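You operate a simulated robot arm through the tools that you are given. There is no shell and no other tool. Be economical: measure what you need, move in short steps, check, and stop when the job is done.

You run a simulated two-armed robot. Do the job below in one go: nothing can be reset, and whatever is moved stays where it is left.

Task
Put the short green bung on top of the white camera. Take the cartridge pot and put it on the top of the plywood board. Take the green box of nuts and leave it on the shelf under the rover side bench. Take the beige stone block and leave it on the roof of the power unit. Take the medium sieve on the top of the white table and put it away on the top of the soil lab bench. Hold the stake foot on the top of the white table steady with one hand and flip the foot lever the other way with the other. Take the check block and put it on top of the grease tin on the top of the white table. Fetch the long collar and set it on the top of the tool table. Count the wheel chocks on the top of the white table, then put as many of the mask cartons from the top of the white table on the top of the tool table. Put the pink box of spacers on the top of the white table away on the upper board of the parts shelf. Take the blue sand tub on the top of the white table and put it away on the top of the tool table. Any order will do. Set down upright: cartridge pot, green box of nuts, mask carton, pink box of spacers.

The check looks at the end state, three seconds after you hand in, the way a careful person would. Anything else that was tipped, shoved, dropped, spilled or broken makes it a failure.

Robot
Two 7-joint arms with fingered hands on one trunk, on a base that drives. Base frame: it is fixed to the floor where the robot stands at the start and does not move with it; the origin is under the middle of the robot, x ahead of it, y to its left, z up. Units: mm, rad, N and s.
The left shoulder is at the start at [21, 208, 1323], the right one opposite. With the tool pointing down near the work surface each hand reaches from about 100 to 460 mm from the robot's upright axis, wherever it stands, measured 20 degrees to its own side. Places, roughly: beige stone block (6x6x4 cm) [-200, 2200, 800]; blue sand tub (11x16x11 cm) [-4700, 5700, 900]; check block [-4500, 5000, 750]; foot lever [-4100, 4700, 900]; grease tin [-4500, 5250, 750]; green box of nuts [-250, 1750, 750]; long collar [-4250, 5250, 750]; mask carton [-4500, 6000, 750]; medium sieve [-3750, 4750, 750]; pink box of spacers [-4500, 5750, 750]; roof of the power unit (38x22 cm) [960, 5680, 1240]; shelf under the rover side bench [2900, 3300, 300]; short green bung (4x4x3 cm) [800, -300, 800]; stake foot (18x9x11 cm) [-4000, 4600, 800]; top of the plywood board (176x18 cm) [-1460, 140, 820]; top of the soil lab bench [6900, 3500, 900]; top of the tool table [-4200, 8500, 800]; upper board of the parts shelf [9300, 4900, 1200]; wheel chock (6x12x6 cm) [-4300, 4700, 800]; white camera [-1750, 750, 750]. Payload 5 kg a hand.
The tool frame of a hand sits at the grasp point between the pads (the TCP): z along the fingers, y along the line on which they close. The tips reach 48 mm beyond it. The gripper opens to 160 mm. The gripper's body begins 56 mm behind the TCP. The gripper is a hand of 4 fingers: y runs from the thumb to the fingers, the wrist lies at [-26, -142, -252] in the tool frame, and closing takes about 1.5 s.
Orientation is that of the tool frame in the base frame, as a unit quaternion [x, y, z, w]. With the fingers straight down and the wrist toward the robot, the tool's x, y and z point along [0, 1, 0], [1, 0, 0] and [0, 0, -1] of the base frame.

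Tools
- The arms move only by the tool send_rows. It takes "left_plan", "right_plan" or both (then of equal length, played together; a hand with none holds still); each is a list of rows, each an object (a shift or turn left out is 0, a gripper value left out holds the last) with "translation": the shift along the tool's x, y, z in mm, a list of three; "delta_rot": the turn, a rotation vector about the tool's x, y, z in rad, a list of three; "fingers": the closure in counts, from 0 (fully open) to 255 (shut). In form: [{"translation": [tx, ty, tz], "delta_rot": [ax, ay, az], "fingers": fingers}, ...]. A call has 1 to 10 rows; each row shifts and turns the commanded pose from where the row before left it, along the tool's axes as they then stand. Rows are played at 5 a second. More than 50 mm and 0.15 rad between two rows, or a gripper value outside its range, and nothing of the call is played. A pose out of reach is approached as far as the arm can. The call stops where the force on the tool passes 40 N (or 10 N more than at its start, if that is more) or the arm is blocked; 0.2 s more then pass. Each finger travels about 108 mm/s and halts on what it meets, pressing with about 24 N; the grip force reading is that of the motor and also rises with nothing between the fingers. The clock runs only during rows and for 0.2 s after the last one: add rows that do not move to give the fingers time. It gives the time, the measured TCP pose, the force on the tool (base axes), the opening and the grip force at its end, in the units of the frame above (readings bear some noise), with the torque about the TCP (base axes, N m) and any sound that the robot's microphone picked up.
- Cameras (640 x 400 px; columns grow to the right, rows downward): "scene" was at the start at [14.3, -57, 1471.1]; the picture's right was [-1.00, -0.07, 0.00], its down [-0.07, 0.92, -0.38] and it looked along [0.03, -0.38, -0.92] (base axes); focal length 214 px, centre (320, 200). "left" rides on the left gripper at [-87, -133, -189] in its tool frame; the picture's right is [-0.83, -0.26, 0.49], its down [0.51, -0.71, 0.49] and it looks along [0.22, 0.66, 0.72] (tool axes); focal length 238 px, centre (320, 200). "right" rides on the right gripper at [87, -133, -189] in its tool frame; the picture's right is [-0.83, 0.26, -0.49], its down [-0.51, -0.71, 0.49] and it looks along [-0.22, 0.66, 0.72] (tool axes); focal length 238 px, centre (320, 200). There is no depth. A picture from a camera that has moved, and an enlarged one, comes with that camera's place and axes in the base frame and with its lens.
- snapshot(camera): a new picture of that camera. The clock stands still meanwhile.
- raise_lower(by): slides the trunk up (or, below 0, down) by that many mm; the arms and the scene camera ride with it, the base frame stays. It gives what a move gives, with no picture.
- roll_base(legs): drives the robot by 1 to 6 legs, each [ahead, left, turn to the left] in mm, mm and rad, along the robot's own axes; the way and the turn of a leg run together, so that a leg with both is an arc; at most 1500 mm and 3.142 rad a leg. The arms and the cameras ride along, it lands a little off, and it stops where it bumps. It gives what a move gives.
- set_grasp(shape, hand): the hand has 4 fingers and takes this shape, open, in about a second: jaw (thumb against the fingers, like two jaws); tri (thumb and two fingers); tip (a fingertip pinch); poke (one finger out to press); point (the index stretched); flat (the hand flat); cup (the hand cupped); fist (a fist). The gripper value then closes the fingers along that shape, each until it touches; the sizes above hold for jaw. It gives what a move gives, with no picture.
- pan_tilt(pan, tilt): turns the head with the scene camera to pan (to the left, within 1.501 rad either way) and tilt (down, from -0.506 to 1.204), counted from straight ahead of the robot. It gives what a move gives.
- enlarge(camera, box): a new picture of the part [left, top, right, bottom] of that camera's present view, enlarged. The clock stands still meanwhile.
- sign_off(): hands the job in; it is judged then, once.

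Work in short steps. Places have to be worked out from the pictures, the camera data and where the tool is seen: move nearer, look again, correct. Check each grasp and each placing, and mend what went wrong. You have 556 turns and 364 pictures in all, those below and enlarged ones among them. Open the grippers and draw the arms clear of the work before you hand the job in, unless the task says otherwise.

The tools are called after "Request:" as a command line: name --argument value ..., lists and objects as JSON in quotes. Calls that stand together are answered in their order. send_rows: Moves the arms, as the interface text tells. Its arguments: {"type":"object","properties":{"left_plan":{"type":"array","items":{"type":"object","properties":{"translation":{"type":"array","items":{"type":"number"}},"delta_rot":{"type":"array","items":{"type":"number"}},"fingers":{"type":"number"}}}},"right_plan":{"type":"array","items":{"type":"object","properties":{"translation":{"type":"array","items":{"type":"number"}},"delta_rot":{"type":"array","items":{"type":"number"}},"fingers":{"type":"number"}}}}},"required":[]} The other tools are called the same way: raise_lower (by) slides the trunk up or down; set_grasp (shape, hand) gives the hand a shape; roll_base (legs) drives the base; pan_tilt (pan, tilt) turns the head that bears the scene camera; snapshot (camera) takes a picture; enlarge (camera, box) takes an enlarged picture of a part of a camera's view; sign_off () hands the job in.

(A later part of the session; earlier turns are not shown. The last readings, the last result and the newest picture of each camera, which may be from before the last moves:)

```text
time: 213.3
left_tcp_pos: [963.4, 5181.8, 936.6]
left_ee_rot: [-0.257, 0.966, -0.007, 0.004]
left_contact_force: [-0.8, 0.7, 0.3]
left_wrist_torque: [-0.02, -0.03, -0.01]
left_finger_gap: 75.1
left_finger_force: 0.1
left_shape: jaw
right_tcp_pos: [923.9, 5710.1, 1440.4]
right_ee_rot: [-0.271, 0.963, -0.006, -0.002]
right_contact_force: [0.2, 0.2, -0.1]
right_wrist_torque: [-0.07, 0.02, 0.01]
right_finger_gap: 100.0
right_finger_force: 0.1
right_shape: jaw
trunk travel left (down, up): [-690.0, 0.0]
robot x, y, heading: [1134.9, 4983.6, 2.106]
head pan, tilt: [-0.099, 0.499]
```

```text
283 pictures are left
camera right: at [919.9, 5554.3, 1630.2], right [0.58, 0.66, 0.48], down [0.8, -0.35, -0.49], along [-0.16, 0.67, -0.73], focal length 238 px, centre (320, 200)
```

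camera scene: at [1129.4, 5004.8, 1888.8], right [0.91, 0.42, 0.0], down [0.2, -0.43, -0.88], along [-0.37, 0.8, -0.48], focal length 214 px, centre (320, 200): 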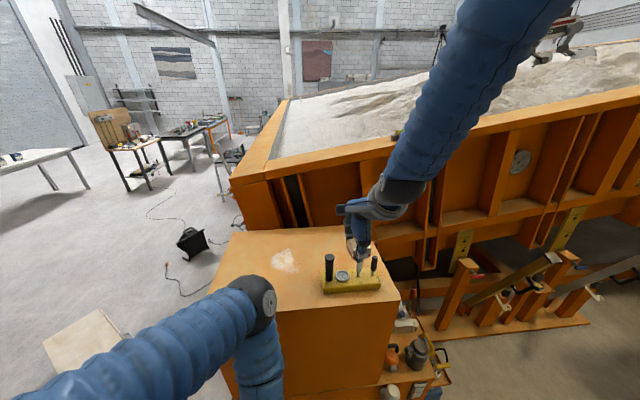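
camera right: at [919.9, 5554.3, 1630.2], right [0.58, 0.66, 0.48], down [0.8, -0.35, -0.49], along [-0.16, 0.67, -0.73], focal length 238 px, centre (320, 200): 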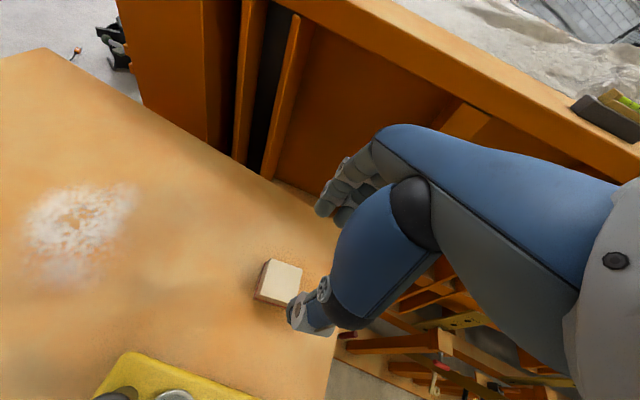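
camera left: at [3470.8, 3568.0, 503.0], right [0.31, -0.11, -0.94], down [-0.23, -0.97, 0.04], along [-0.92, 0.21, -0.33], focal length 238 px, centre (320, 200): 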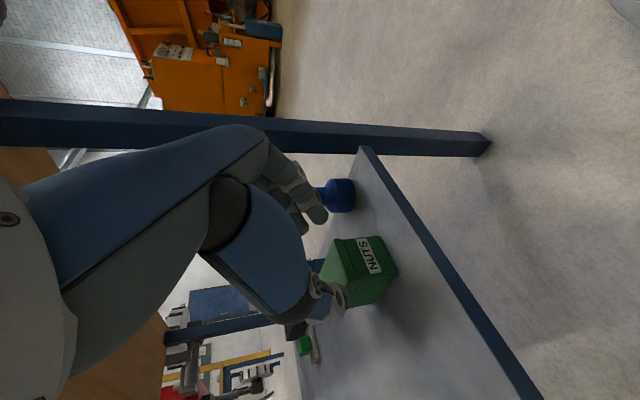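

Block is on the roof. Back away, lower the trunk, and drive the known-safe route (back through the aisle by the pallet) toward the white table.

Request:
roll_base --legs '[[-1130, 0, 0]]'

Request:
raise_lower --by -300

Request:
send_rows --right_plan '[{"translation": [0, -25, 40], "fingers": 0}, {"translation": [0, -25, 40]}, {"translation": [0, -35, 30]}, {"translation": [0, -35, 30]}, {"translation": [0, -35, 20]}, {"translation": [0, -35, 10]}, {"translation": [0, -35, 10]}, {}]' --left_plan '[{"fingers": 0}, {}, {}, {}, {}, {}, {}, {}]'

Request:
roll_base --legs '[[0, 0, 1.56], [1250, 0, 0], [1250, 0, 0], [1250, 0, 0]]'

Request:
pan_tilt --pan -0.6 --tilt 0.2

Request:
snapshot --camera "scene"

```text
time: 219.1
left_tcp_pos: [1551.5, 4204.3, 936.6]
left_ee_rot: [-0.27, 0.963, -0.005, 0.003]
left_contact_force: [0.6, -0.7, -0.2]
left_wrist_torque: [0.02, 0.0, 0.01]
left_finger_gap: 75.6
left_finger_force: 0.1
left_shape: jaw
right_tcp_pos: [1498.6, 4732.6, 1440.3]
right_ee_rot: [-0.284, 0.959, -0.005, -0.002]
right_contact_force: [0.3, -0.9, 0.1]
right_wrist_torque: [0.02, 0.03, 0.01]
right_finger_gap: 99.6
right_finger_force: 0.1
right_shape: jaw
trunk travel left (down, up): [-690.0, 0.0]
robot x, y, heading: [1730.8, 4008.6, 2.133]
head pan, tilt: [-0.099, 0.499]
```

```text
time: 222.1
left_tcp_pos: [1552.3, 4204.6, 636.6]
left_ee_rot: [-0.27, 0.963, -0.005, 0.003]
left_contact_force: [1.1, -0.4, -0.2]
left_wrist_torque: [-0.02, -0.03, 0.0]
left_finger_gap: 75.4
left_finger_force: 0.0
left_shape: jaw
right_tcp_pos: [1498.8, 4732.3, 1141.9]
right_ee_rot: [-0.284, 0.959, -0.005, -0.002]
right_contact_force: [0.3, -0.8, 0.3]
right_wrist_torque: [0.0, -0.04, -0.01]
right_finger_gap: 99.8
right_finger_force: 0.0
right_shape: jaw
trunk travel left (down, up): [-390.0, 300.0]
robot x, y, heading: [1727.9, 4009.8, 2.131]
head pan, tilt: [-0.099, 0.499]
```

```text
time: 223.9
left_tcp_pos: [1550.8, 4205.0, 636.1]
left_ee_rot: [-0.27, 0.963, -0.006, 0.004]
left_contact_force: [-9.3, 11.4, 2.1]
left_wrist_torque: [0.13, 0.21, -0.21]
left_finger_gap: 153.7
left_finger_force: 0.0
left_shape: jaw
right_tcp_pos: [1621.1, 4542.5, 962.7]
right_ee_rot: [-0.285, 0.959, -0.005, -0.002]
right_contact_force: [0.0, -0.7, -0.1]
right_wrist_torque: [-0.02, -0.04, -0.02]
right_finger_gap: 159.9
right_finger_force: 0.0
right_shape: jaw
trunk travel left (down, up): [-390.0, 300.0]
robot x, y, heading: [1725.1, 4010.5, 2.135]
head pan, tilt: [-0.099, 0.499]
```

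```text
time: 245.6
left_tcp_pos: [-1611.0, 1892.9, 636.3]
left_ee_rot: [0.87, -0.493, 0.002, -0.005]
left_contact_force: [-10.3, -9.3, 1.4]
left_wrist_torque: [-0.26, 0.26, -0.22]
left_finger_gap: 153.3
left_finger_force: 0.2
left_shape: jaw
right_tcp_pos: [-1947.3, 1964.9, 961.6]
right_ee_rot: [0.878, -0.479, 0.005, -0.002]
right_contact_force: [0.3, 0.6, -0.7]
right_wrist_torque: [-0.02, -0.07, 0.0]
right_finger_gap: 159.5
right_finger_force: 0.0
right_shape: jaw
trunk travel left (down, up): [-390.0, 300.0]
robot x, y, heading: [-1416.0, 2065.6, -2.581]
head pan, tilt: [-0.099, 0.499]
```

```text
time: 246.5
left_tcp_pos: [-1610.7, 1892.8, 635.6]
left_ee_rot: [0.87, -0.493, 0.001, -0.006]
left_contact_force: [-10.3, -8.7, 3.5]
left_wrist_torque: [-0.22, 0.09, -0.28]
left_finger_gap: 153.4
left_finger_force: 0.0
left_shape: jaw
right_tcp_pos: [-1945.6, 1964.2, 961.8]
right_ee_rot: [0.878, -0.478, 0.005, -0.003]
right_contact_force: [1.0, -0.9, 0.1]
right_wrist_torque: [0.01, -0.03, 0.0]
right_finger_gap: 160.0
right_finger_force: 0.0
right_shape: jaw
trunk travel left (down, up): [-390.0, 300.0]
robot x, y, heading: [-1414.5, 2063.1, -2.58]
head pan, tilt: [-0.6, 0.201]
```

```text
282 pictures are left
camera scene: at [-1517.3, 2066.6, 1616.3], right [0.04, 1.0, 0.0], down [0.2, -0.01, -0.98], along [-0.98, 0.04, -0.2], focal length 214 px, centre (320, 200)
```

scene: 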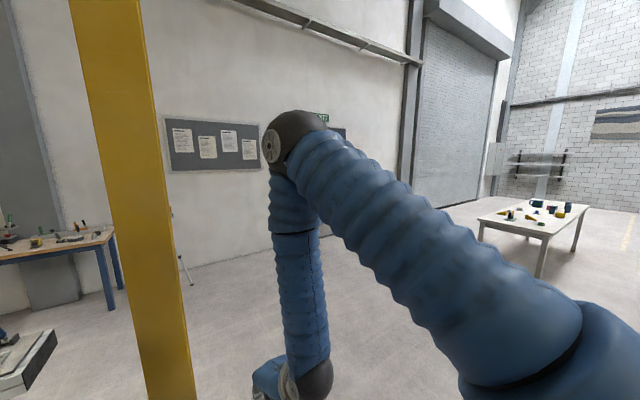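

I'm beside the yellow column; white table is ahead to the right, its long axis parallel to the aisle. I'll strafe right along it on its near side, then look.

Request:
send_rows --left_plan '[{"fingers": 110}, {}, {}]'

Request:
roll_base --legs '[[0, -1200, -0.035], [0, -1200, 0], [0, -1000, 0]]'

Request:
pan_tilt --pan -0.5 --tilt 0.4

Request:
snapshot --camera "scene"

```text
time: 247.3
left_tcp_pos: [-1609.8, 1893.4, 637.1]
left_ee_rot: [0.871, -0.492, 0.002, -0.007]
left_contact_force: [0.3, 0.1, 0.1]
left_wrist_torque: [0.0, 0.0, 0.01]
left_finger_gap: 91.5
left_finger_force: 0.0
left_shape: jaw
right_tcp_pos: [-1947.2, 1964.0, 962.2]
right_ee_rot: [0.878, -0.479, 0.005, -0.001]
right_contact_force: [-0.6, 0.4, 0.0]
right_wrist_torque: [0.01, 0.01, 0.02]
right_finger_gap: 159.6
right_finger_force: 0.1
right_shape: jaw
trunk travel left (down, up): [-390.0, 300.0]
robot x, y, heading: [-1417.5, 2067.2, -2.584]
head pan, tilt: [-0.6, 0.201]
```

```text
time: 263.7
left_tcp_pos: [-3304.0, 4800.3, 637.3]
left_ee_rot: [0.865, -0.502, 0.002, -0.005]
left_contact_force: [-0.3, 0.0, 0.0]
left_wrist_torque: [-0.02, -0.01, 0.02]
left_finger_gap: 91.7
left_finger_force: 0.1
left_shape: jaw
right_tcp_pos: [-3638.6, 4879.6, 961.0]
right_ee_rot: [0.872, -0.49, 0.006, -0.003]
right_contact_force: [0.8, 0.8, -0.9]
right_wrist_torque: [-0.04, -0.04, 0.0]
right_finger_gap: 159.8
right_finger_force: 0.0
right_shape: jaw
trunk travel left (down, up): [-390.0, 300.0]
robot x, y, heading: [-3104.9, 4969.6, -2.614]
head pan, tilt: [-0.6, 0.201]
```

```text
time: 264.4
left_tcp_pos: [-3304.2, 4800.0, 636.4]
left_ee_rot: [0.865, -0.502, 0.001, -0.006]
left_contact_force: [-0.2, 0.1, -0.5]
left_wrist_torque: [-0.01, 0.01, 0.01]
left_finger_gap: 91.5
left_finger_force: 0.0
left_shape: jaw
right_tcp_pos: [-3638.3, 4880.1, 961.9]
right_ee_rot: [0.872, -0.49, 0.005, -0.002]
right_contact_force: [-0.1, 0.0, -0.7]
right_wrist_torque: [0.0, -0.02, 0.03]
right_finger_gap: 159.6
right_finger_force: 0.0
right_shape: jaw
trunk travel left (down, up): [-390.0, 300.0]
robot x, y, heading: [-3103.5, 4970.7, -2.609]
head pan, tilt: [-0.499, 0.4]
```

```text
281 pictures are left
camera scene: at [-3206.5, 4961.6, 1597.9], right [-0.03, 1.0, 0.0], down [0.39, 0.01, -0.92], along [-0.92, -0.03, -0.39], focal length 214 px, centre (320, 200)
```

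scene: 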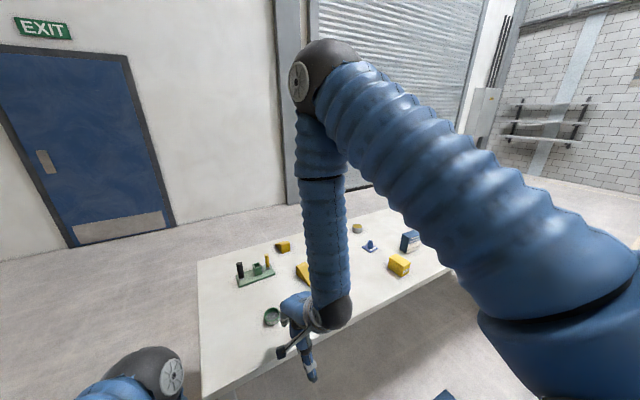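

Back up and tuck the right hand low for an overview.

Request:
roll_base --legs '[[-300, -300, 0]]'

Request:
send_rows --right_plan '[{"translation": [0, -20, 45]}, {"translation": [0, -20, 45]}, {"translation": [0, -30, 35]}, {"translation": [0, -35, 35]}, {"translation": [0, -35, 35]}, {"translation": [0, -35, 35]}, {"translation": [0, -35, 30]}, {"translation": [0, -30, 20], "fingers": 110}, {}]'

Request:
pan_tilt --pan 0 --tilt 0.45

Request:
snapshot --camera "scene"

```text
time: 267.0
left_tcp_pos: [-3203.1, 5209.1, 635.7]
left_ee_rot: [0.865, -0.502, 0.001, -0.005]
left_contact_force: [-0.8, 1.3, -0.5]
left_wrist_torque: [-0.07, 0.0, 0.03]
left_finger_gap: 91.5
left_finger_force: 0.1
left_shape: jaw
right_tcp_pos: [-3538.3, 5288.0, 961.6]
right_ee_rot: [0.873, -0.488, 0.005, -0.001]
right_contact_force: [0.2, 0.3, -0.3]
right_wrist_torque: [-0.06, -0.01, -0.05]
right_finger_gap: 159.7
right_finger_force: 0.0
right_shape: jaw
trunk travel left (down, up): [-390.0, 300.0]
robot x, y, heading: [-3007.4, 5378.5, -2.602]
head pan, tilt: [-0.499, 0.4]
```

```text
time: 269.0
left_tcp_pos: [-3204.8, 5208.5, 636.4]
left_ee_rot: [0.865, -0.502, 0.002, -0.006]
left_contact_force: [-0.4, -0.4, -0.9]
left_wrist_torque: [0.04, 0.02, 0.05]
left_finger_gap: 91.6
left_finger_force: 0.2
left_shape: jaw
right_tcp_pos: [-3331.4, 5411.4, 684.6]
right_ee_rot: [0.873, -0.488, 0.004, -0.001]
right_contact_force: [0.7, 0.5, 0.8]
right_wrist_torque: [0.01, 0.01, 0.01]
right_finger_gap: 91.6
right_finger_force: 0.2
right_shape: jaw
trunk travel left (down, up): [-390.0, 300.0]
robot x, y, heading: [-3007.1, 5378.0, -2.606]
head pan, tilt: [-0.499, 0.4]
```

```text
time: 269.9
left_tcp_pos: [-3204.3, 5209.6, 635.9]
left_ee_rot: [0.865, -0.502, 0.002, -0.006]
left_contact_force: [0.1, -0.3, -0.9]
left_wrist_torque: [-0.01, 0.0, -0.03]
left_finger_gap: 91.5
left_finger_force: 0.1
left_shape: jaw
right_tcp_pos: [-3332.0, 5412.5, 685.6]
right_ee_rot: [0.873, -0.488, 0.005, -0.002]
right_contact_force: [-0.5, 0.6, -0.2]
right_wrist_torque: [0.0, 0.01, -0.01]
right_finger_gap: 91.4
right_finger_force: 0.1
right_shape: jaw
trunk travel left (down, up): [-390.0, 300.0]
robot x, y, heading: [-3000.8, 5375.3, -2.606]
head pan, tilt: [0.0, 0.45]
```

```text
280 pictures are left
camera scene: at [-3093.5, 5327.0, 1593.1], right [-0.51, 0.86, 0.0], down [0.37, 0.22, -0.9], along [-0.77, -0.46, -0.44], focal length 214 px, centre (320, 200)
```

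scene: 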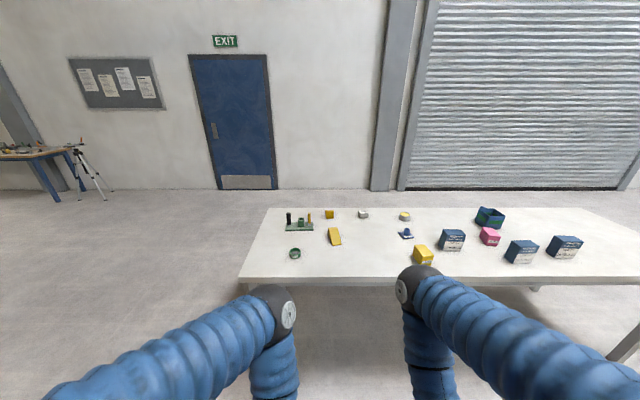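

Great overview. Zoom both halves of the table.

Request:
enlarge --camera "scene" --box '[250, 190, 430, 290]'

Request:
enlarge --camera "scene" --box '[400, 190, 640, 320]'

```text
3.56 times, centred on (340, 240) of scene
camera zoom: at [-3093.5, 5327.0, 1593.1], right [-0.51, 0.86, 0.0], down [0.37, 0.22, -0.9], along [-0.77, -0.46, -0.44], focal length 763 px, centre (249, 58)
```

zoom: 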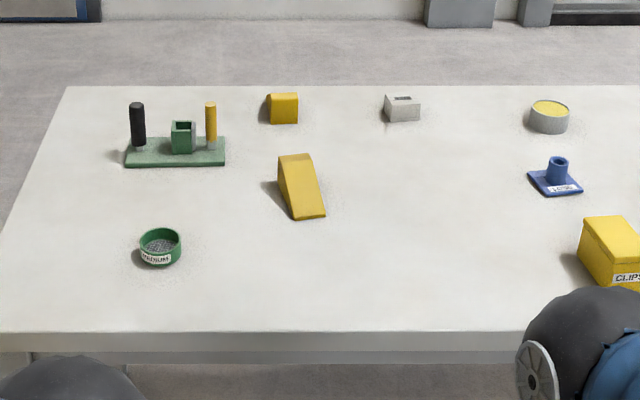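

```text
2.67 times, centred on (520, 255) of scene
camera zoom: at [-3093.5, 5327.0, 1593.1], right [-0.51, 0.86, 0.0], down [0.37, 0.22, -0.9], along [-0.77, -0.46, -0.44], focal length 572 px, centre (-213, 53)
```

zoom: 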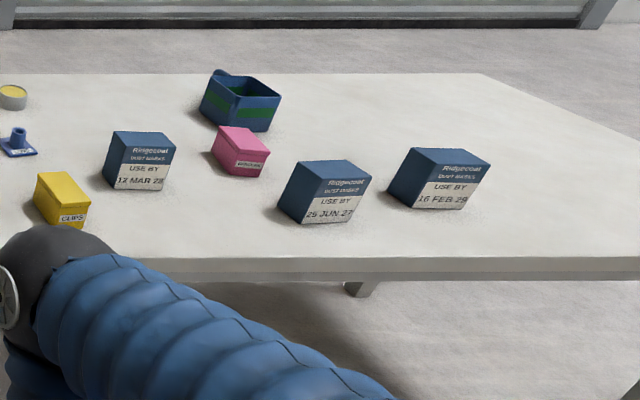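

Zoom in more on the yellow chocks and on the stake foot.

Request:
enlarge --camera "scene" --box '[315, 205, 365, 255]'

Request:
enlarge --camera "scene" --box '[275, 200, 345, 270]'

Request:
enlarge --camera "scene" --box '[350, 200, 420, 250]'

```text
8.00 times, centred on (340, 230) of scene
camera zoom: at [-3093.5, 5327.0, 1593.1], right [-0.51, 0.86, 0.0], down [0.37, 0.22, -0.9], along [-0.77, -0.46, -0.44], focal length 1716 px, centre (160, -40)
```

zoom: 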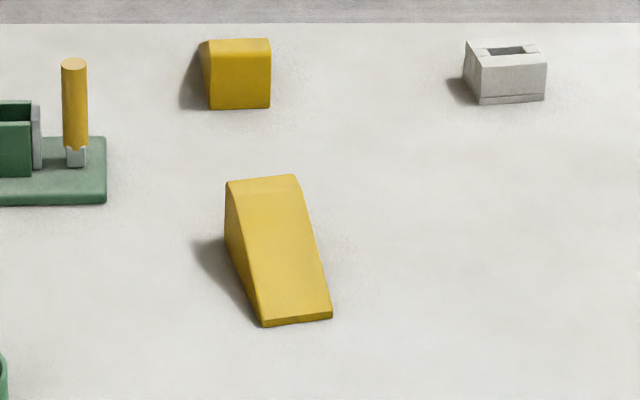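

```text
5.71 times, centred on (310, 235) of scene
camera zoom: at [-3093.5, 5327.0, 1593.1], right [-0.51, 0.86, 0.0], down [0.37, 0.22, -0.9], along [-0.77, -0.46, -0.44], focal length 1226 px, centre (377, 0)
```

zoom: 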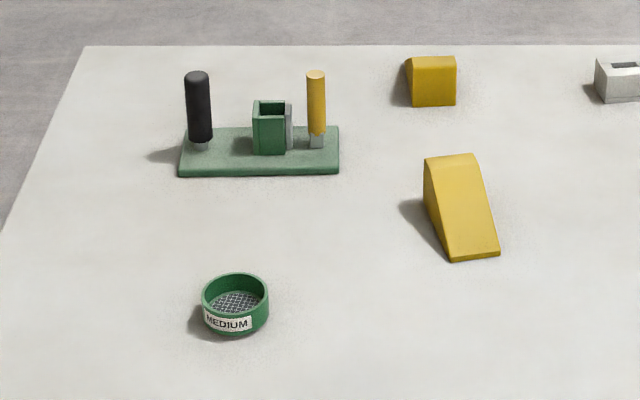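

```text
8.00 times, centred on (385, 225) of scene
camera zoom: at [-3093.5, 5327.0, 1593.1], right [-0.51, 0.86, 0.0], down [0.37, 0.22, -0.9], along [-0.77, -0.46, -0.44], focal length 1716 px, centre (-200, 0)
```

zoom: 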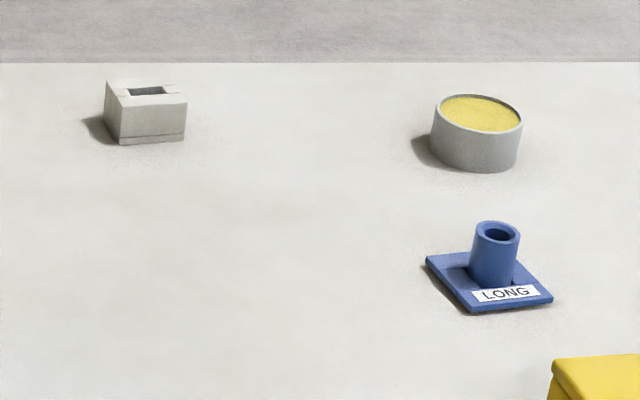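

Two wheel chocks are visible, so two mask cartons go to the tool table. First drive opposite the two rightmost cartons.

Request:
roll_base --legs '[[200, -1185, -0.01]]'

Request:
pan_tilt --pan 0 --tilt 0.6

Request:
snapshot --camera "scene"

```text
time: 276.0
left_tcp_pos: [-3974.6, 6124.7, 637.2]
left_ee_rot: [0.862, -0.507, 0.002, -0.006]
left_contact_force: [0.4, 0.9, -1.0]
left_wrist_torque: [-0.04, 0.0, 0.0]
left_finger_gap: 91.5
left_finger_force: 0.0
left_shape: jaw
right_tcp_pos: [-4099.7, 6330.4, 684.5]
right_ee_rot: [0.869, -0.495, 0.005, -0.002]
right_contact_force: [-0.5, 0.7, -0.8]
right_wrist_torque: [-0.01, -0.04, 0.01]
right_finger_gap: 91.4
right_finger_force: 0.1
right_shape: jaw
trunk travel left (down, up): [-390.0, 300.0]
robot x, y, heading: [-3774.2, 6293.3, -2.615]
head pan, tilt: [0.0, 0.45]
```

```text
time: 276.7
left_tcp_pos: [-3974.1, 6124.3, 636.6]
left_ee_rot: [0.862, -0.506, 0.002, -0.007]
left_contact_force: [0.3, -0.3, -0.4]
left_wrist_torque: [-0.02, 0.03, 0.0]
left_finger_gap: 91.2
left_finger_force: 0.0
left_shape: jaw
right_tcp_pos: [-4099.5, 6330.2, 684.4]
right_ee_rot: [0.87, -0.493, 0.005, -0.002]
right_contact_force: [0.4, 0.8, 0.6]
right_wrist_torque: [0.01, 0.0, -0.01]
right_finger_gap: 91.4
right_finger_force: 0.1
right_shape: jaw
trunk travel left (down, up): [-390.0, 300.0]
robot x, y, heading: [-3771.7, 6291.8, -2.615]
head pan, tilt: [0.0, 0.6]
```

```text
274 pictures are left
camera scene: at [-3859.4, 6243.2, 1579.6], right [-0.5, 0.87, 0.0], down [0.49, 0.28, -0.83], along [-0.71, -0.41, -0.56], focal length 214 px, centre (320, 200)
```

scene: 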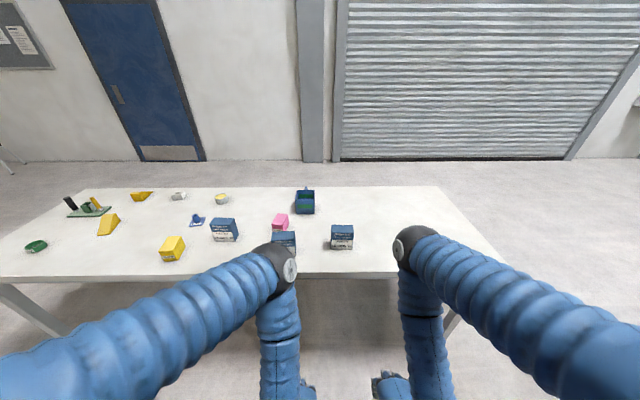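

Both chocks confirmed. Zoom on the cartons.

Request:
enlarge --camera "scene" --box '[200, 180, 380, 280]'

```text
3.56 times, centred on (290, 230) of scene
camera zoom: at [-3859.4, 6243.2, 1579.6], right [-0.5, 0.87, 0.0], down [0.49, 0.28, -0.83], along [-0.71, -0.41, -0.56], focal length 763 px, centre (427, 93)
```

zoom: 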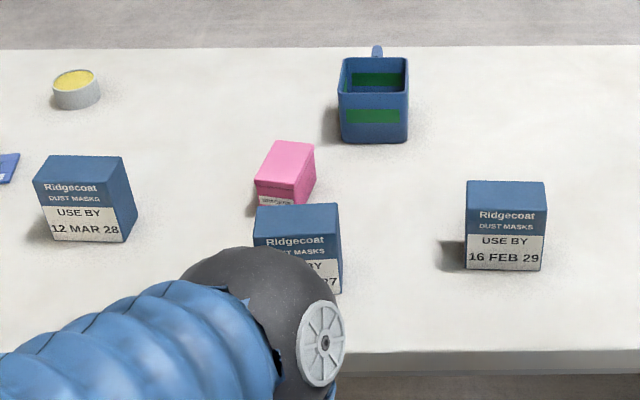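

Cartons are ~97 wide × 60 deep × 102 tall; table top z≈822. I raise both hands before approaching: carton 16 FEB at (-4534,5969) for the right hand.

Request:
send_rows --right_plan '[{"translation": [0, 10, -45], "fingers": 70}, {"translation": [0, 10, -45]}, {"translation": [0, 20, -40]}, {"translation": [0, 25, -40]}, {"translation": [0, 30, -38]}, {"translation": [0, 30, -38]}, {"translation": [0, 30, -38]}, {"translation": [0, 30, -38]}, {"translation": [0, 20, -30]}, {}]' --left_plan '[{"translation": [0, 15, -45], "fingers": 70}, {"translation": [0, 15, -45]}, {"translation": [0, 20, -45]}, {"translation": [0, 25, -42]}, {"translation": [0, 30, -38]}, {"translation": [0, 30, -38]}, {"translation": [0, 35, -35]}, {"translation": [0, 35, -35]}, {"translation": [0, 35, -30]}, {}]'

Request:
roll_base --legs '[[255, 70, 0]]'

Request:
snapshot --camera "right"

Request:
snapshot --camera "scene"

```text
time: 278.9
left_tcp_pos: [-4190.4, 6002.9, 987.3]
left_ee_rot: [0.862, -0.507, 0.003, -0.007]
left_contact_force: [-1.2, 0.1, 0.5]
left_wrist_torque: [-0.02, -0.06, -0.01]
left_finger_gap: 115.9
left_finger_force: 0.0
left_shape: jaw
right_tcp_pos: [-4287.5, 6212.7, 1019.9]
right_ee_rot: [0.87, -0.493, 0.006, -0.003]
right_contact_force: [-1.2, -1.0, -1.1]
right_wrist_torque: [0.01, -0.06, -0.01]
right_finger_gap: 116.0
right_finger_force: 0.2
right_shape: jaw
right hand out of reach, approached as far as the arm can: row 5, 6
trunk travel left (down, up): [-390.0, 300.0]
robot x, y, heading: [-3773.9, 6294.2, -2.619]
head pan, tilt: [0.0, 0.6]
```

```text
time: 280.8
left_tcp_pos: [-4379.3, 5812.8, 985.5]
left_ee_rot: [0.861, -0.509, 0.002, -0.006]
left_contact_force: [-1.2, 0.1, 0.0]
left_wrist_torque: [0.06, -0.05, -0.01]
left_finger_gap: 115.9
left_finger_force: 0.1
left_shape: jaw
right_tcp_pos: [-4478.1, 6023.6, 1019.1]
right_ee_rot: [0.869, -0.496, 0.005, -0.003]
right_contact_force: [-0.8, 0.1, -0.4]
right_wrist_torque: [0.05, -0.05, -0.01]
right_finger_gap: 115.9
right_finger_force: 0.0
right_shape: jaw
trunk travel left (down, up): [-390.0, 300.0]
robot x, y, heading: [-3959.6, 6099.9, -2.623]
head pan, tilt: [0.0, 0.6]
```

```text
272 pictures are left
camera right: at [-4320.4, 6016.9, 1209.5], right [-0.65, 0.59, 0.48], down [0.36, 0.8, -0.49], along [-0.67, -0.15, -0.73], focal length 238 px, centre (320, 200)
```

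right: 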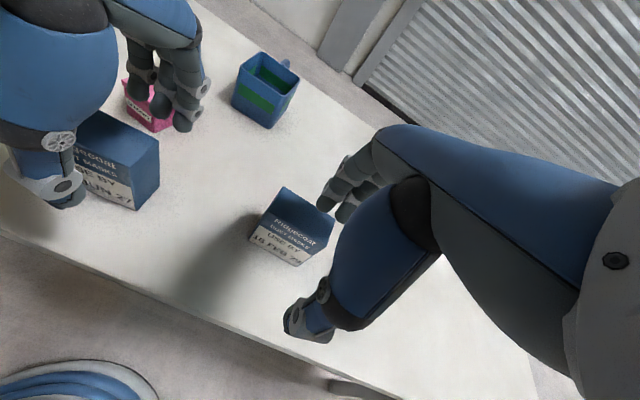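

```text
271 pictures are left
camera scene: at [-4048.8, 6051.5, 1579.5], right [-0.5, 0.87, 0.0], down [0.49, 0.28, -0.82], along [-0.72, -0.41, -0.57], focal length 214 px, centre (320, 200)
```

scene: 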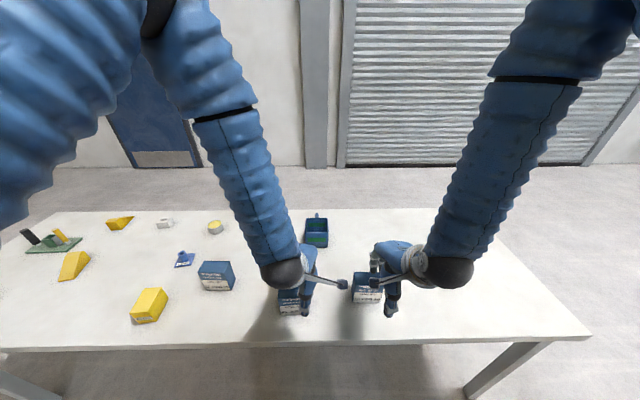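

Move right hand over carton (dx 21, dy 82) and descend to z≈884.

Request:
send_rows --right_plan '[{"translation": [10.5, 41, 0]}, {"translation": [10.5, 41, 0]}, {"translation": [0, 0, 35]}, {}, {"translation": [0, 0, 30]}, {"translation": [0, 0, 25]}, {"translation": [0, 0, 25]}, {"translation": [0, 0, 20]}, {}]'

Request:
snapshot --camera "right"

```text
time: 282.8
left_tcp_pos: [-4378.2, 5814.2, 987.9]
left_ee_rot: [0.861, -0.508, 0.002, -0.006]
left_contact_force: [-0.7, -0.2, -0.3]
left_wrist_torque: [0.0, 0.01, 0.01]
left_finger_gap: 115.7
left_finger_force: 0.1
left_shape: jaw
right_tcp_pos: [-4534.1, 5962.6, 885.1]
right_ee_rot: [0.869, -0.495, 0.004, -0.002]
right_contact_force: [0.1, -0.2, -0.1]
right_wrist_torque: [0.0, 0.0, 0.01]
right_finger_gap: 115.9
right_finger_force: 0.0
right_shape: jaw
trunk travel left (down, up): [-390.0, 300.0]
robot x, y, heading: [-3962.0, 6100.6, -2.627]
head pan, tilt: [0.0, 0.6]
```

```text
270 pictures are left
camera right: at [-4377.8, 5956.3, 1074.7], right [-0.65, 0.59, 0.48], down [0.36, 0.8, -0.49], along [-0.67, -0.15, -0.73], focal length 238 px, centre (320, 200)
```

right: 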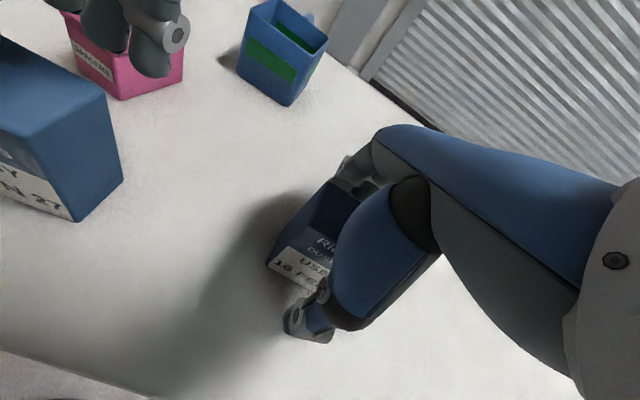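

Straddling the carton. Close and lift.

Request:
send_rows --right_plan '[{"fingers": 255}, {}, {}, {}, {}, {}, {"translation": [0, 0, -20]}, {"translation": [0, 0, -40]}, {"translation": [0, 0, -40]}, {"translation": [0, 0, -35]}]'

Request:
snapshot --camera "right"

```text
time: 285.0
left_tcp_pos: [-4378.3, 5814.1, 987.1]
left_ee_rot: [0.861, -0.509, 0.001, -0.005]
left_contact_force: [1.0, -1.1, 0.4]
left_wrist_torque: [0.0, 0.03, 0.02]
left_finger_gap: 116.0
left_finger_force: 0.1
left_shape: jaw
right_tcp_pos: [-4535.9, 5963.1, 1019.6]
right_ee_rot: [0.868, -0.496, 0.005, -0.003]
right_contact_force: [2.5, 1.3, -3.0]
right_wrist_torque: [-0.11, 0.14, -0.01]
right_finger_gap: 49.8
right_finger_force: 24.5
right_shape: jaw
trunk travel left (down, up): [-390.0, 300.0]
robot x, y, heading: [-3963.4, 6099.7, -2.624]
head pan, tilt: [0.0, 0.6]
```

```text
269 pictures are left
camera right: at [-4379.2, 5956.5, 1208.8], right [-0.65, 0.59, 0.48], down [0.36, 0.8, -0.49], along [-0.67, -0.15, -0.73], focal length 238 px, centre (320, 200)
```

right: 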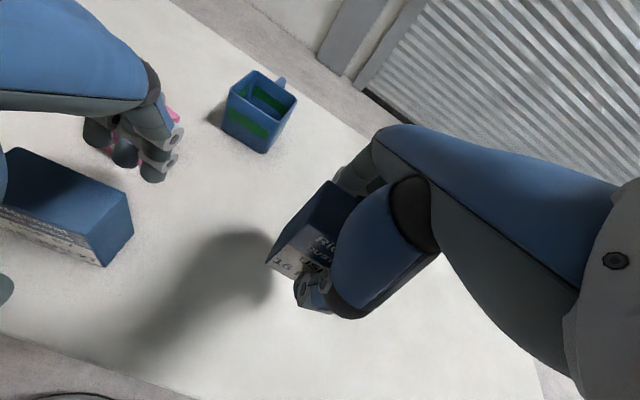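

Carton held. Raise trunk 80, strafe left to carton 12 MAR for the left hand.

Request:
raise_lower --by 80

Request:
roll_base --legs '[[0, 348, 0.007]]'

Request:
send_rows --left_plan '[{"translation": [0, 35, 0]}, {"translation": [0, 35, 0]}, {"translation": [0, 35, 0]}, {}]'

Request:
snapshot --camera "left"

```text
time: 286.2
left_tcp_pos: [-4379.7, 5813.8, 1064.8]
left_ee_rot: [0.861, -0.509, 0.002, -0.007]
left_contact_force: [0.2, -0.7, 0.4]
left_wrist_torque: [0.01, -0.04, 0.02]
left_finger_gap: 115.8
left_finger_force: 0.1
left_shape: jaw
right_tcp_pos: [-4537.3, 5962.4, 1097.8]
right_ee_rot: [0.869, -0.496, 0.005, -0.002]
right_contact_force: [0.1, 0.2, -2.1]
right_wrist_torque: [0.02, -0.02, 0.05]
right_finger_gap: 49.7
right_finger_force: 24.3
right_shape: jaw
trunk travel left (down, up): [-470.0, 220.0]
robot x, y, heading: [-3962.9, 6101.1, -2.621]
head pan, tilt: [0.0, 0.6]
```

```text
time: 288.4
left_tcp_pos: [-4205.2, 5512.7, 1067.4]
left_ee_rot: [0.863, -0.506, 0.002, -0.007]
left_contact_force: [-0.2, 0.1, -0.5]
left_wrist_torque: [0.03, -0.01, -0.01]
left_finger_gap: 115.5
left_finger_force: 0.1
left_shape: jaw
right_tcp_pos: [-4364.6, 5659.0, 1098.5]
right_ee_rot: [0.871, -0.492, 0.005, -0.003]
right_contact_force: [1.1, 0.2, -1.6]
right_wrist_torque: [0.04, 0.0, 0.0]
right_finger_gap: 49.6
right_finger_force: 24.2
right_shape: jaw
trunk travel left (down, up): [-470.0, 220.0]
robot x, y, heading: [-3788.2, 5801.0, -2.612]
head pan, tilt: [0.0, 0.6]
```

```text
time: 289.4
left_tcp_pos: [-4296.5, 5462.8, 1066.8]
left_ee_rot: [0.863, -0.505, 0.001, -0.006]
left_contact_force: [-0.3, -0.2, -0.2]
left_wrist_torque: [0.01, 0.02, -0.02]
left_finger_gap: 115.9
left_finger_force: 0.1
left_shape: jaw
right_tcp_pos: [-4364.4, 5659.6, 1099.2]
right_ee_rot: [0.871, -0.492, 0.003, -0.002]
right_contact_force: [0.0, 0.8, -1.4]
right_wrist_torque: [-0.01, 0.0, 0.0]
right_finger_gap: 50.0
right_finger_force: 23.8
right_shape: jaw
trunk travel left (down, up): [-470.0, 220.0]
robot x, y, heading: [-3790.0, 5802.2, -2.614]
head pan, tilt: [0.0, 0.6]
```

```text
268 pictures are left
camera left: at [-4225.0, 5601.2, 1258.0], right [-0.18, 0.86, -0.48], down [0.87, -0.09, -0.48], along [-0.46, -0.5, -0.73], focal length 238 px, centre (320, 200)
```

left: 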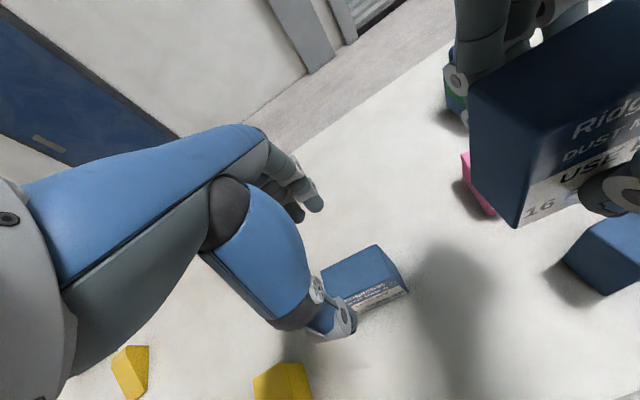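

Aligned within ~8 mm. Descend, close, lift.

Request:
send_rows --left_plan '[{"translation": [-6, 3, 30]}, {"translation": [0, 0, 40]}, {"translation": [0, 0, 35]}, {"translation": [0, 0, 30]}, {"translation": [0, 0, 25]}, {"translation": [0, 0, 20]}, {}]'

Request:
snapshot --camera "left"

```text
time: 291.0
left_tcp_pos: [-4301.5, 5466.8, 887.5]
left_ee_rot: [0.863, -0.505, 0.002, -0.006]
left_contact_force: [0.8, -0.3, -0.2]
left_wrist_torque: [0.03, 0.03, -0.01]
left_finger_gap: 115.9
left_finger_force: 0.1
left_shape: jaw
right_tcp_pos: [-4364.5, 5660.3, 1098.6]
right_ee_rot: [0.87, -0.493, 0.005, -0.002]
right_contact_force: [-0.3, 0.4, -1.6]
right_wrist_torque: [-0.01, 0.03, 0.02]
right_finger_gap: 49.8
right_finger_force: 24.0
right_shape: jaw
trunk travel left (down, up): [-470.0, 220.0]
robot x, y, heading: [-3788.9, 5806.7, -2.615]
head pan, tilt: [0.0, 0.6]
```

```text
267 pictures are left
camera left: at [-4229.4, 5606.8, 1078.7], right [-0.18, 0.86, -0.48], down [0.87, -0.09, -0.48], along [-0.46, -0.5, -0.73], focal length 238 px, centre (320, 200)
```

left: 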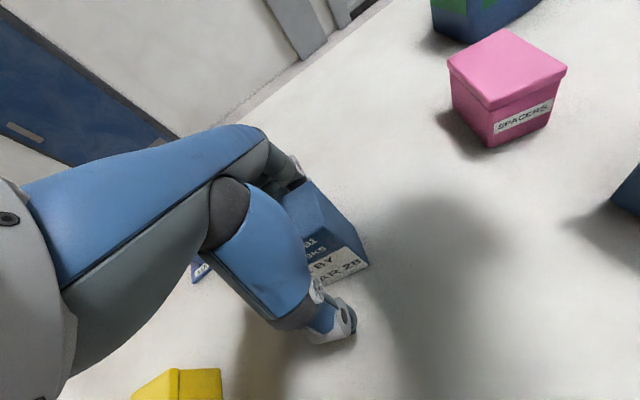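

Request:
send_rows --left_plan '[{"fingers": 255}, {}, {}, {}, {}, {}, {"translation": [0, 0, -20]}, {"translation": [0, 0, -40]}, {"translation": [0, 0, -45]}, {"translation": [0, 0, -45]}]'

Request:
snapshot --camera "left"

```text
time: 293.2
left_tcp_pos: [-4300.4, 5466.5, 1036.2]
left_ee_rot: [0.862, -0.506, 0.002, -0.007]
left_contact_force: [2.1, 2.7, -3.0]
left_wrist_torque: [-0.13, 0.24, 0.04]
left_finger_gap: 50.1
left_finger_force: 24.1
left_shape: jaw
right_tcp_pos: [-4363.0, 5661.1, 1098.6]
right_ee_rot: [0.87, -0.493, 0.005, -0.002]
right_contact_force: [0.6, 0.2, -1.4]
right_wrist_torque: [-0.03, 0.11, -0.04]
right_finger_gap: 49.9
right_finger_force: 24.5
right_shape: jaw
trunk travel left (down, up): [-470.0, 220.0]
robot x, y, heading: [-3789.8, 5801.5, -2.613]
head pan, tilt: [0.0, 0.6]
```

```text
266 pictures are left
camera left: at [-4229.4, 5605.9, 1228.6], right [-0.18, 0.86, -0.48], down [0.87, -0.09, -0.48], along [-0.46, -0.5, -0.73], focal length 238 px, centre (320, 200)
```

left: 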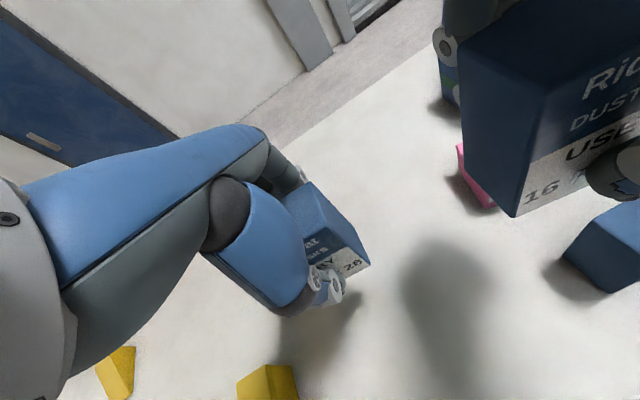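

Both cartons held upright. Back off, turn toward the tool table, advance and look.

Request:
roll_base --legs '[[-480, 0, 0], [0, 0, -1.571], [1000, 0, 0]]'

Request:
pan_tilt --pan -0.2 --tilt 0.35

Request:
snapshot --camera "scene"

```text
time: 301.7
left_tcp_pos: [-3839.1, 6778.6, 1028.2]
left_ee_rot: [-0.251, 0.968, -0.019, 0.006]
left_contact_force: [18.8, -33.1, 10.2]
left_wrist_torque: [1.39, 1.64, 2.05]
left_finger_gap: 49.3
left_finger_force: 23.9
left_shape: jaw
right_tcp_pos: [-3649.5, 6851.3, 1095.3]
right_ee_rot: [-0.267, 0.964, -0.006, -0.001]
right_contact_force: [-1.3, 4.0, -3.5]
right_wrist_torque: [-0.32, -0.15, 0.06]
right_finger_gap: 49.6
right_finger_force: 24.1
right_shape: jaw
trunk travel left (down, up): [-470.0, 220.0]
robot x, y, heading: [-3510.9, 6270.7, 2.1]
head pan, tilt: [0.0, 0.6]
stopped in leg 3: the force on the tool passed its limit at 72 N (the readings are from after the stop); the commanded pose is now the measured one
```

```text
time: 302.5
left_tcp_pos: [-3839.6, 6779.0, 1034.2]
left_ee_rot: [-0.251, 0.968, -0.012, 0.005]
left_contact_force: [17.3, -29.7, 0.2]
left_wrist_torque: [0.87, 0.57, 1.71]
left_finger_gap: 48.9
left_finger_force: 24.0
left_shape: jaw
right_tcp_pos: [-3648.0, 6845.2, 1100.3]
right_ee_rot: [-0.268, 0.964, -0.003, -0.002]
right_contact_force: [-0.2, 0.4, -1.7]
right_wrist_torque: [0.01, 0.02, 0.01]
right_finger_gap: 49.5
right_finger_force: 24.4
right_shape: jaw
trunk travel left (down, up): [-470.0, 220.0]
robot x, y, heading: [-3506.9, 6271.0, 2.104]
head pan, tilt: [-0.201, 0.351]
```

```text
265 pictures are left
camera scene: at [-3540.8, 6368.9, 1682.5], right [0.95, 0.32, 0.0], down [0.11, -0.32, -0.94], along [-0.3, 0.89, -0.34], focal length 214 px, centre (320, 200)
```

scene: 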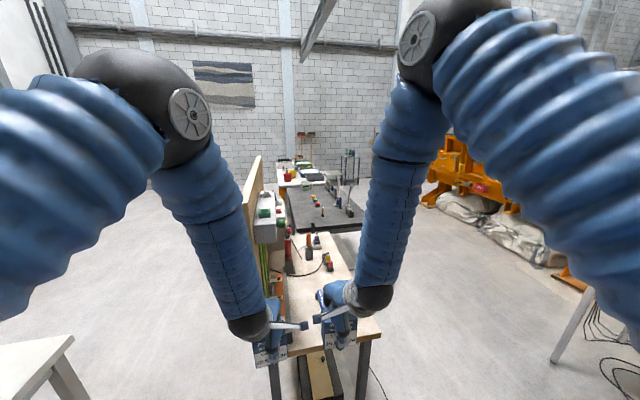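

Left carton bumped something on a bench directly ahead. Back off and look.

Request:
roll_base --legs '[[-350, 0, 0]]'

Request:
snapshot --camera "scene"

Request:
snapshot --camera "left"

```text
time: 304.8
left_tcp_pos: [-3667.8, 6479.1, 1033.7]
left_ee_rot: [-0.254, 0.967, -0.011, 0.005]
left_contact_force: [-0.1, -0.3, -2.2]
left_wrist_torque: [0.04, 0.0, -0.03]
left_finger_gap: 49.3
left_finger_force: 24.4
left_shape: jaw
right_tcp_pos: [-3474.0, 6545.5, 1098.0]
right_ee_rot: [-0.269, 0.963, -0.006, -0.001]
right_contact_force: [-0.6, -0.2, -2.5]
right_wrist_torque: [0.04, 0.04, 0.0]
right_finger_gap: 49.6
right_finger_force: 24.3
right_shape: jaw
trunk travel left (down, up): [-470.0, 220.0]
robot x, y, heading: [-3333.1, 5968.9, 2.107]
head pan, tilt: [-0.201, 0.351]
```

```text
264 pictures are left
camera scene: at [-3366.4, 6069.6, 1682.3], right [0.95, 0.32, 0.0], down [0.11, -0.33, -0.94], along [-0.3, 0.89, -0.34], focal length 214 px, centre (320, 200)
```

scene: 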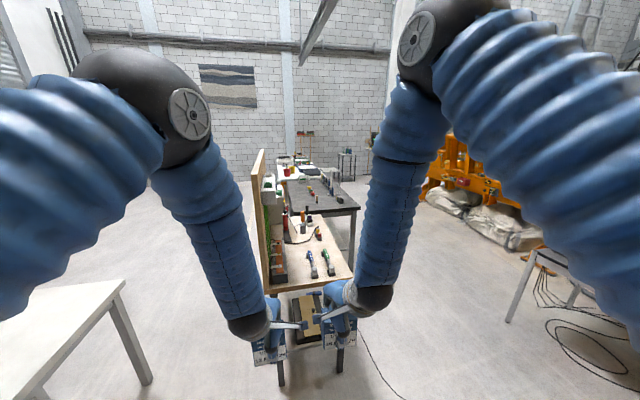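

```text
263 pictures are left
camera left: at [-3529.2, 6410.0, 1227.8], right [0.86, 0.18, -0.48], down [-0.09, -0.88, -0.48], along [-0.5, 0.45, -0.74], focal length 238 px, centre (320, 200)
```

left: 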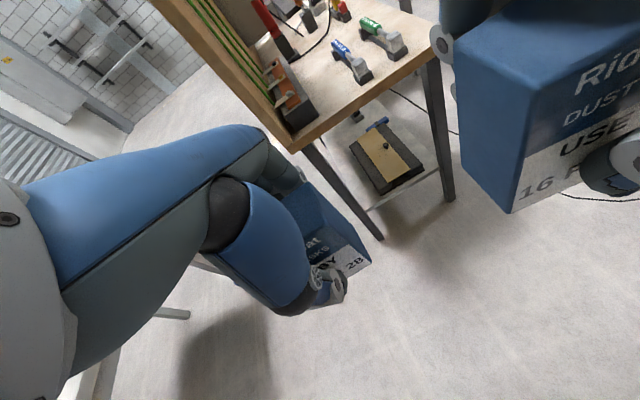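

That's another bench's tall panel; nothing seems disturbed. The dark table beyond is the tool table. I strafe right into the corridor and look.

Request:
roll_base --legs '[[0, -1260, 0]]'

Request:
pan_tilt --pan 0.0 --tilt 0.35

Request:
snapshot --camera "scene"

```text
time: 311.1
left_tcp_pos: [-2573.5, 7114.1, 1034.1]
left_ee_rot: [-0.251, 0.968, -0.012, 0.005]
left_contact_force: [0.0, -0.1, -1.9]
left_wrist_torque: [0.01, 0.0, 0.01]
left_finger_gap: 49.0
left_finger_force: 24.3
left_shape: jaw
right_tcp_pos: [-2381.6, 7180.0, 1097.1]
right_ee_rot: [-0.266, 0.964, -0.005, -0.001]
right_contact_force: [-0.1, 0.3, -2.1]
right_wrist_torque: [-0.01, 0.03, 0.0]
right_finger_gap: 49.5
right_finger_force: 24.2
right_shape: jaw
trunk travel left (down, up): [-470.0, 220.0]
robot x, y, heading: [-2243.8, 6610.3, 2.095]
head pan, tilt: [-0.201, 0.351]
```

```text
time: 311.9
left_tcp_pos: [-2575.2, 7113.2, 1034.6]
left_ee_rot: [-0.25, 0.968, -0.012, 0.005]
left_contact_force: [0.6, -0.6, -2.0]
left_wrist_torque: [0.0, 0.01, 0.01]
left_finger_gap: 49.2
left_finger_force: 24.2
left_shape: jaw
right_tcp_pos: [-2381.5, 7180.2, 1098.5]
right_ee_rot: [-0.266, 0.964, -0.005, -0.001]
right_contact_force: [-0.4, -0.7, -2.0]
right_wrist_torque: [-0.03, 0.06, 0.01]
right_finger_gap: 49.5
right_finger_force: 23.7
right_shape: jaw
trunk travel left (down, up): [-470.0, 220.0]
robot x, y, heading: [-2241.6, 6603.2, 2.097]
head pan, tilt: [0.0, 0.351]
```

```text
262 pictures are left
camera scene: at [-2294.4, 6695.7, 1682.3], right [0.87, 0.5, 0.0], down [0.17, -0.3, -0.94], along [-0.47, 0.81, -0.34], focal length 214 px, centre (320, 200)
```

scene: 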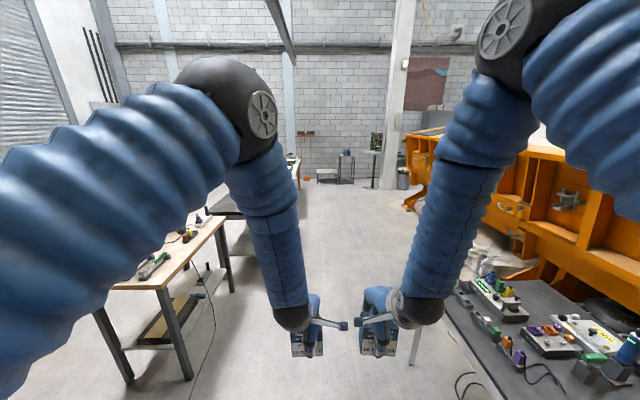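

Corridor ahead is clear. Advance to be beside the tool table, and turn left to face it.

Request:
roll_base --legs '[[1200, -60, 0], [1150, 0, 0]]'

Request:
pan_tilt --pan 1.1 --tilt 0.5

Request:
snapshot --camera "scene"

```text
time: 323.5
left_tcp_pos: [-3733.8, 9194.9, 1034.0]
left_ee_rot: [-0.256, 0.967, -0.011, 0.005]
left_contact_force: [-0.2, 0.0, -1.7]
left_wrist_torque: [0.0, -0.05, -0.02]
left_finger_gap: 49.2
left_finger_force: 23.8
left_shape: jaw
right_tcp_pos: [-3542.5, 9262.0, 1099.0]
right_ee_rot: [-0.272, 0.962, -0.006, -0.001]
right_contact_force: [-0.4, 0.7, -2.3]
right_wrist_torque: [-0.01, -0.02, 0.01]
right_finger_gap: 49.6
right_finger_force: 24.2
right_shape: jaw
trunk travel left (down, up): [-470.0, 220.0]
robot x, y, heading: [-3394.6, 8688.6, 2.106]
head pan, tilt: [0.0, 0.351]
```

```text
time: 324.9
left_tcp_pos: [-3733.6, 9193.5, 1033.7]
left_ee_rot: [-0.256, 0.967, -0.011, 0.005]
left_contact_force: [0.1, -0.5, -0.7]
left_wrist_torque: [0.05, -0.03, -0.03]
left_finger_gap: 49.2
left_finger_force: 24.3
left_shape: jaw
right_tcp_pos: [-3542.1, 9261.7, 1099.2]
right_ee_rot: [-0.271, 0.963, -0.006, 0.0]
right_contact_force: [0.4, 1.2, -2.3]
right_wrist_torque: [-0.01, 0.01, 0.01]
right_finger_gap: 49.5
right_finger_force: 24.5
right_shape: jaw
trunk travel left (down, up): [-470.0, 220.0]
robot x, y, heading: [-3391.9, 8690.6, 2.104]
head pan, tilt: [1.1, 0.499]
```

```text
261 pictures are left
camera scene: at [-3491.3, 8693.1, 1668.7], right [-0.06, 1.0, 0.0], down [0.48, 0.03, -0.88], along [-0.88, -0.06, -0.48], focal length 214 px, centre (320, 200)
```

scene: 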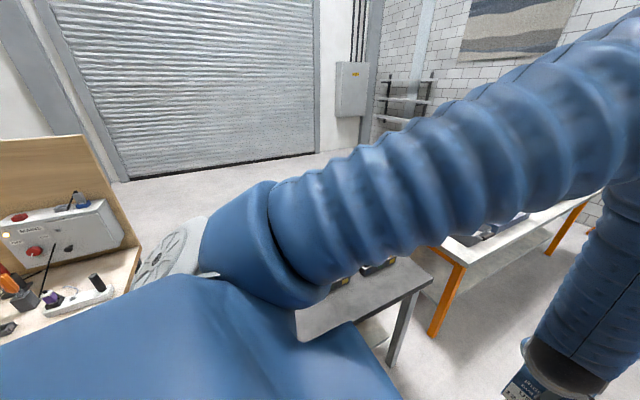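

Raise the trunk for clearance and turn left to face the tool table.

Request:
raise_lower --by 150

Request:
roll_base --legs '[[0, 0, 1.571]]'

Request:
pan_tilt --pan 0.0 --tilt 0.75

Request:
snapshot --camera "scene"

```text
time: 326.6
left_tcp_pos: [-3734.0, 9194.2, 1183.6]
left_ee_rot: [-0.256, 0.967, -0.011, 0.005]
left_contact_force: [-0.2, 1.1, -1.8]
left_wrist_torque: [0.05, -0.01, 0.01]
left_finger_gap: 49.1
left_finger_force: 24.9
left_shape: jaw
right_tcp_pos: [-3541.9, 9261.6, 1247.5]
right_ee_rot: [-0.271, 0.963, -0.005, -0.001]
right_contact_force: [-0.7, 0.8, -1.7]
right_wrist_torque: [0.0, 0.03, 0.02]
right_finger_gap: 49.9
right_finger_force: 24.6
right_shape: jaw
trunk travel left (down, up): [-620.0, 70.0]
robot x, y, heading: [-3393.0, 8689.6, 2.104]
head pan, tilt: [1.1, 0.499]
```

```text
time: 330.8
left_tcp_pos: [-3903.9, 8354.2, 1183.3]
left_ee_rot: [0.863, -0.506, 0.005, -0.011]
left_contact_force: [0.1, -0.8, -1.8]
left_wrist_torque: [0.0, 0.01, 0.01]
left_finger_gap: 49.2
left_finger_force: 23.8
left_shape: jaw
right_tcp_pos: [-3968.8, 8544.9, 1249.2]
right_ee_rot: [0.871, -0.491, 0.005, -0.003]
right_contact_force: [-0.1, 1.0, -1.7]
right_wrist_torque: [-0.04, 0.0, -0.01]
right_finger_gap: 49.4
right_finger_force: 23.8
right_shape: jaw
trunk travel left (down, up): [-620.0, 70.0]
robot x, y, heading: [-3394.7, 8692.5, -2.609]
head pan, tilt: [1.1, 0.499]
```

```text
time: 332.2
left_tcp_pos: [-3902.6, 8353.7, 1184.0]
left_ee_rot: [0.863, -0.505, 0.004, -0.012]
left_contact_force: [0.3, -0.2, -1.9]
left_wrist_torque: [-0.01, -0.01, 0.01]
left_finger_gap: 49.1
left_finger_force: 24.5
left_shape: jaw
right_tcp_pos: [-3969.8, 8546.9, 1249.3]
right_ee_rot: [0.871, -0.492, 0.005, -0.003]
right_contact_force: [0.1, 0.1, -1.7]
right_wrist_torque: [-0.04, -0.01, -0.01]
right_finger_gap: 49.2
right_finger_force: 23.9
right_shape: jaw
trunk travel left (down, up): [-620.0, 70.0]
robot x, y, heading: [-3392.7, 8683.0, -2.61]
head pan, tilt: [0.0, 0.75]
```

```text
260 pictures are left
camera scene: at [-3476.2, 8642.2, 1796.7], right [-0.5, 0.86, 0.0], down [0.59, 0.34, -0.73], along [-0.63, -0.37, -0.68], focal length 214 px, centre (320, 200)
```

scene: 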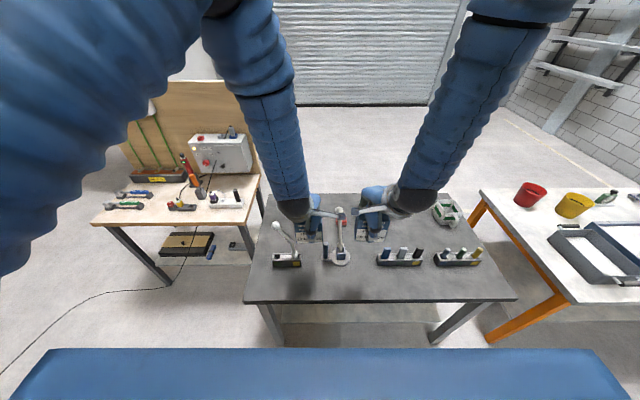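

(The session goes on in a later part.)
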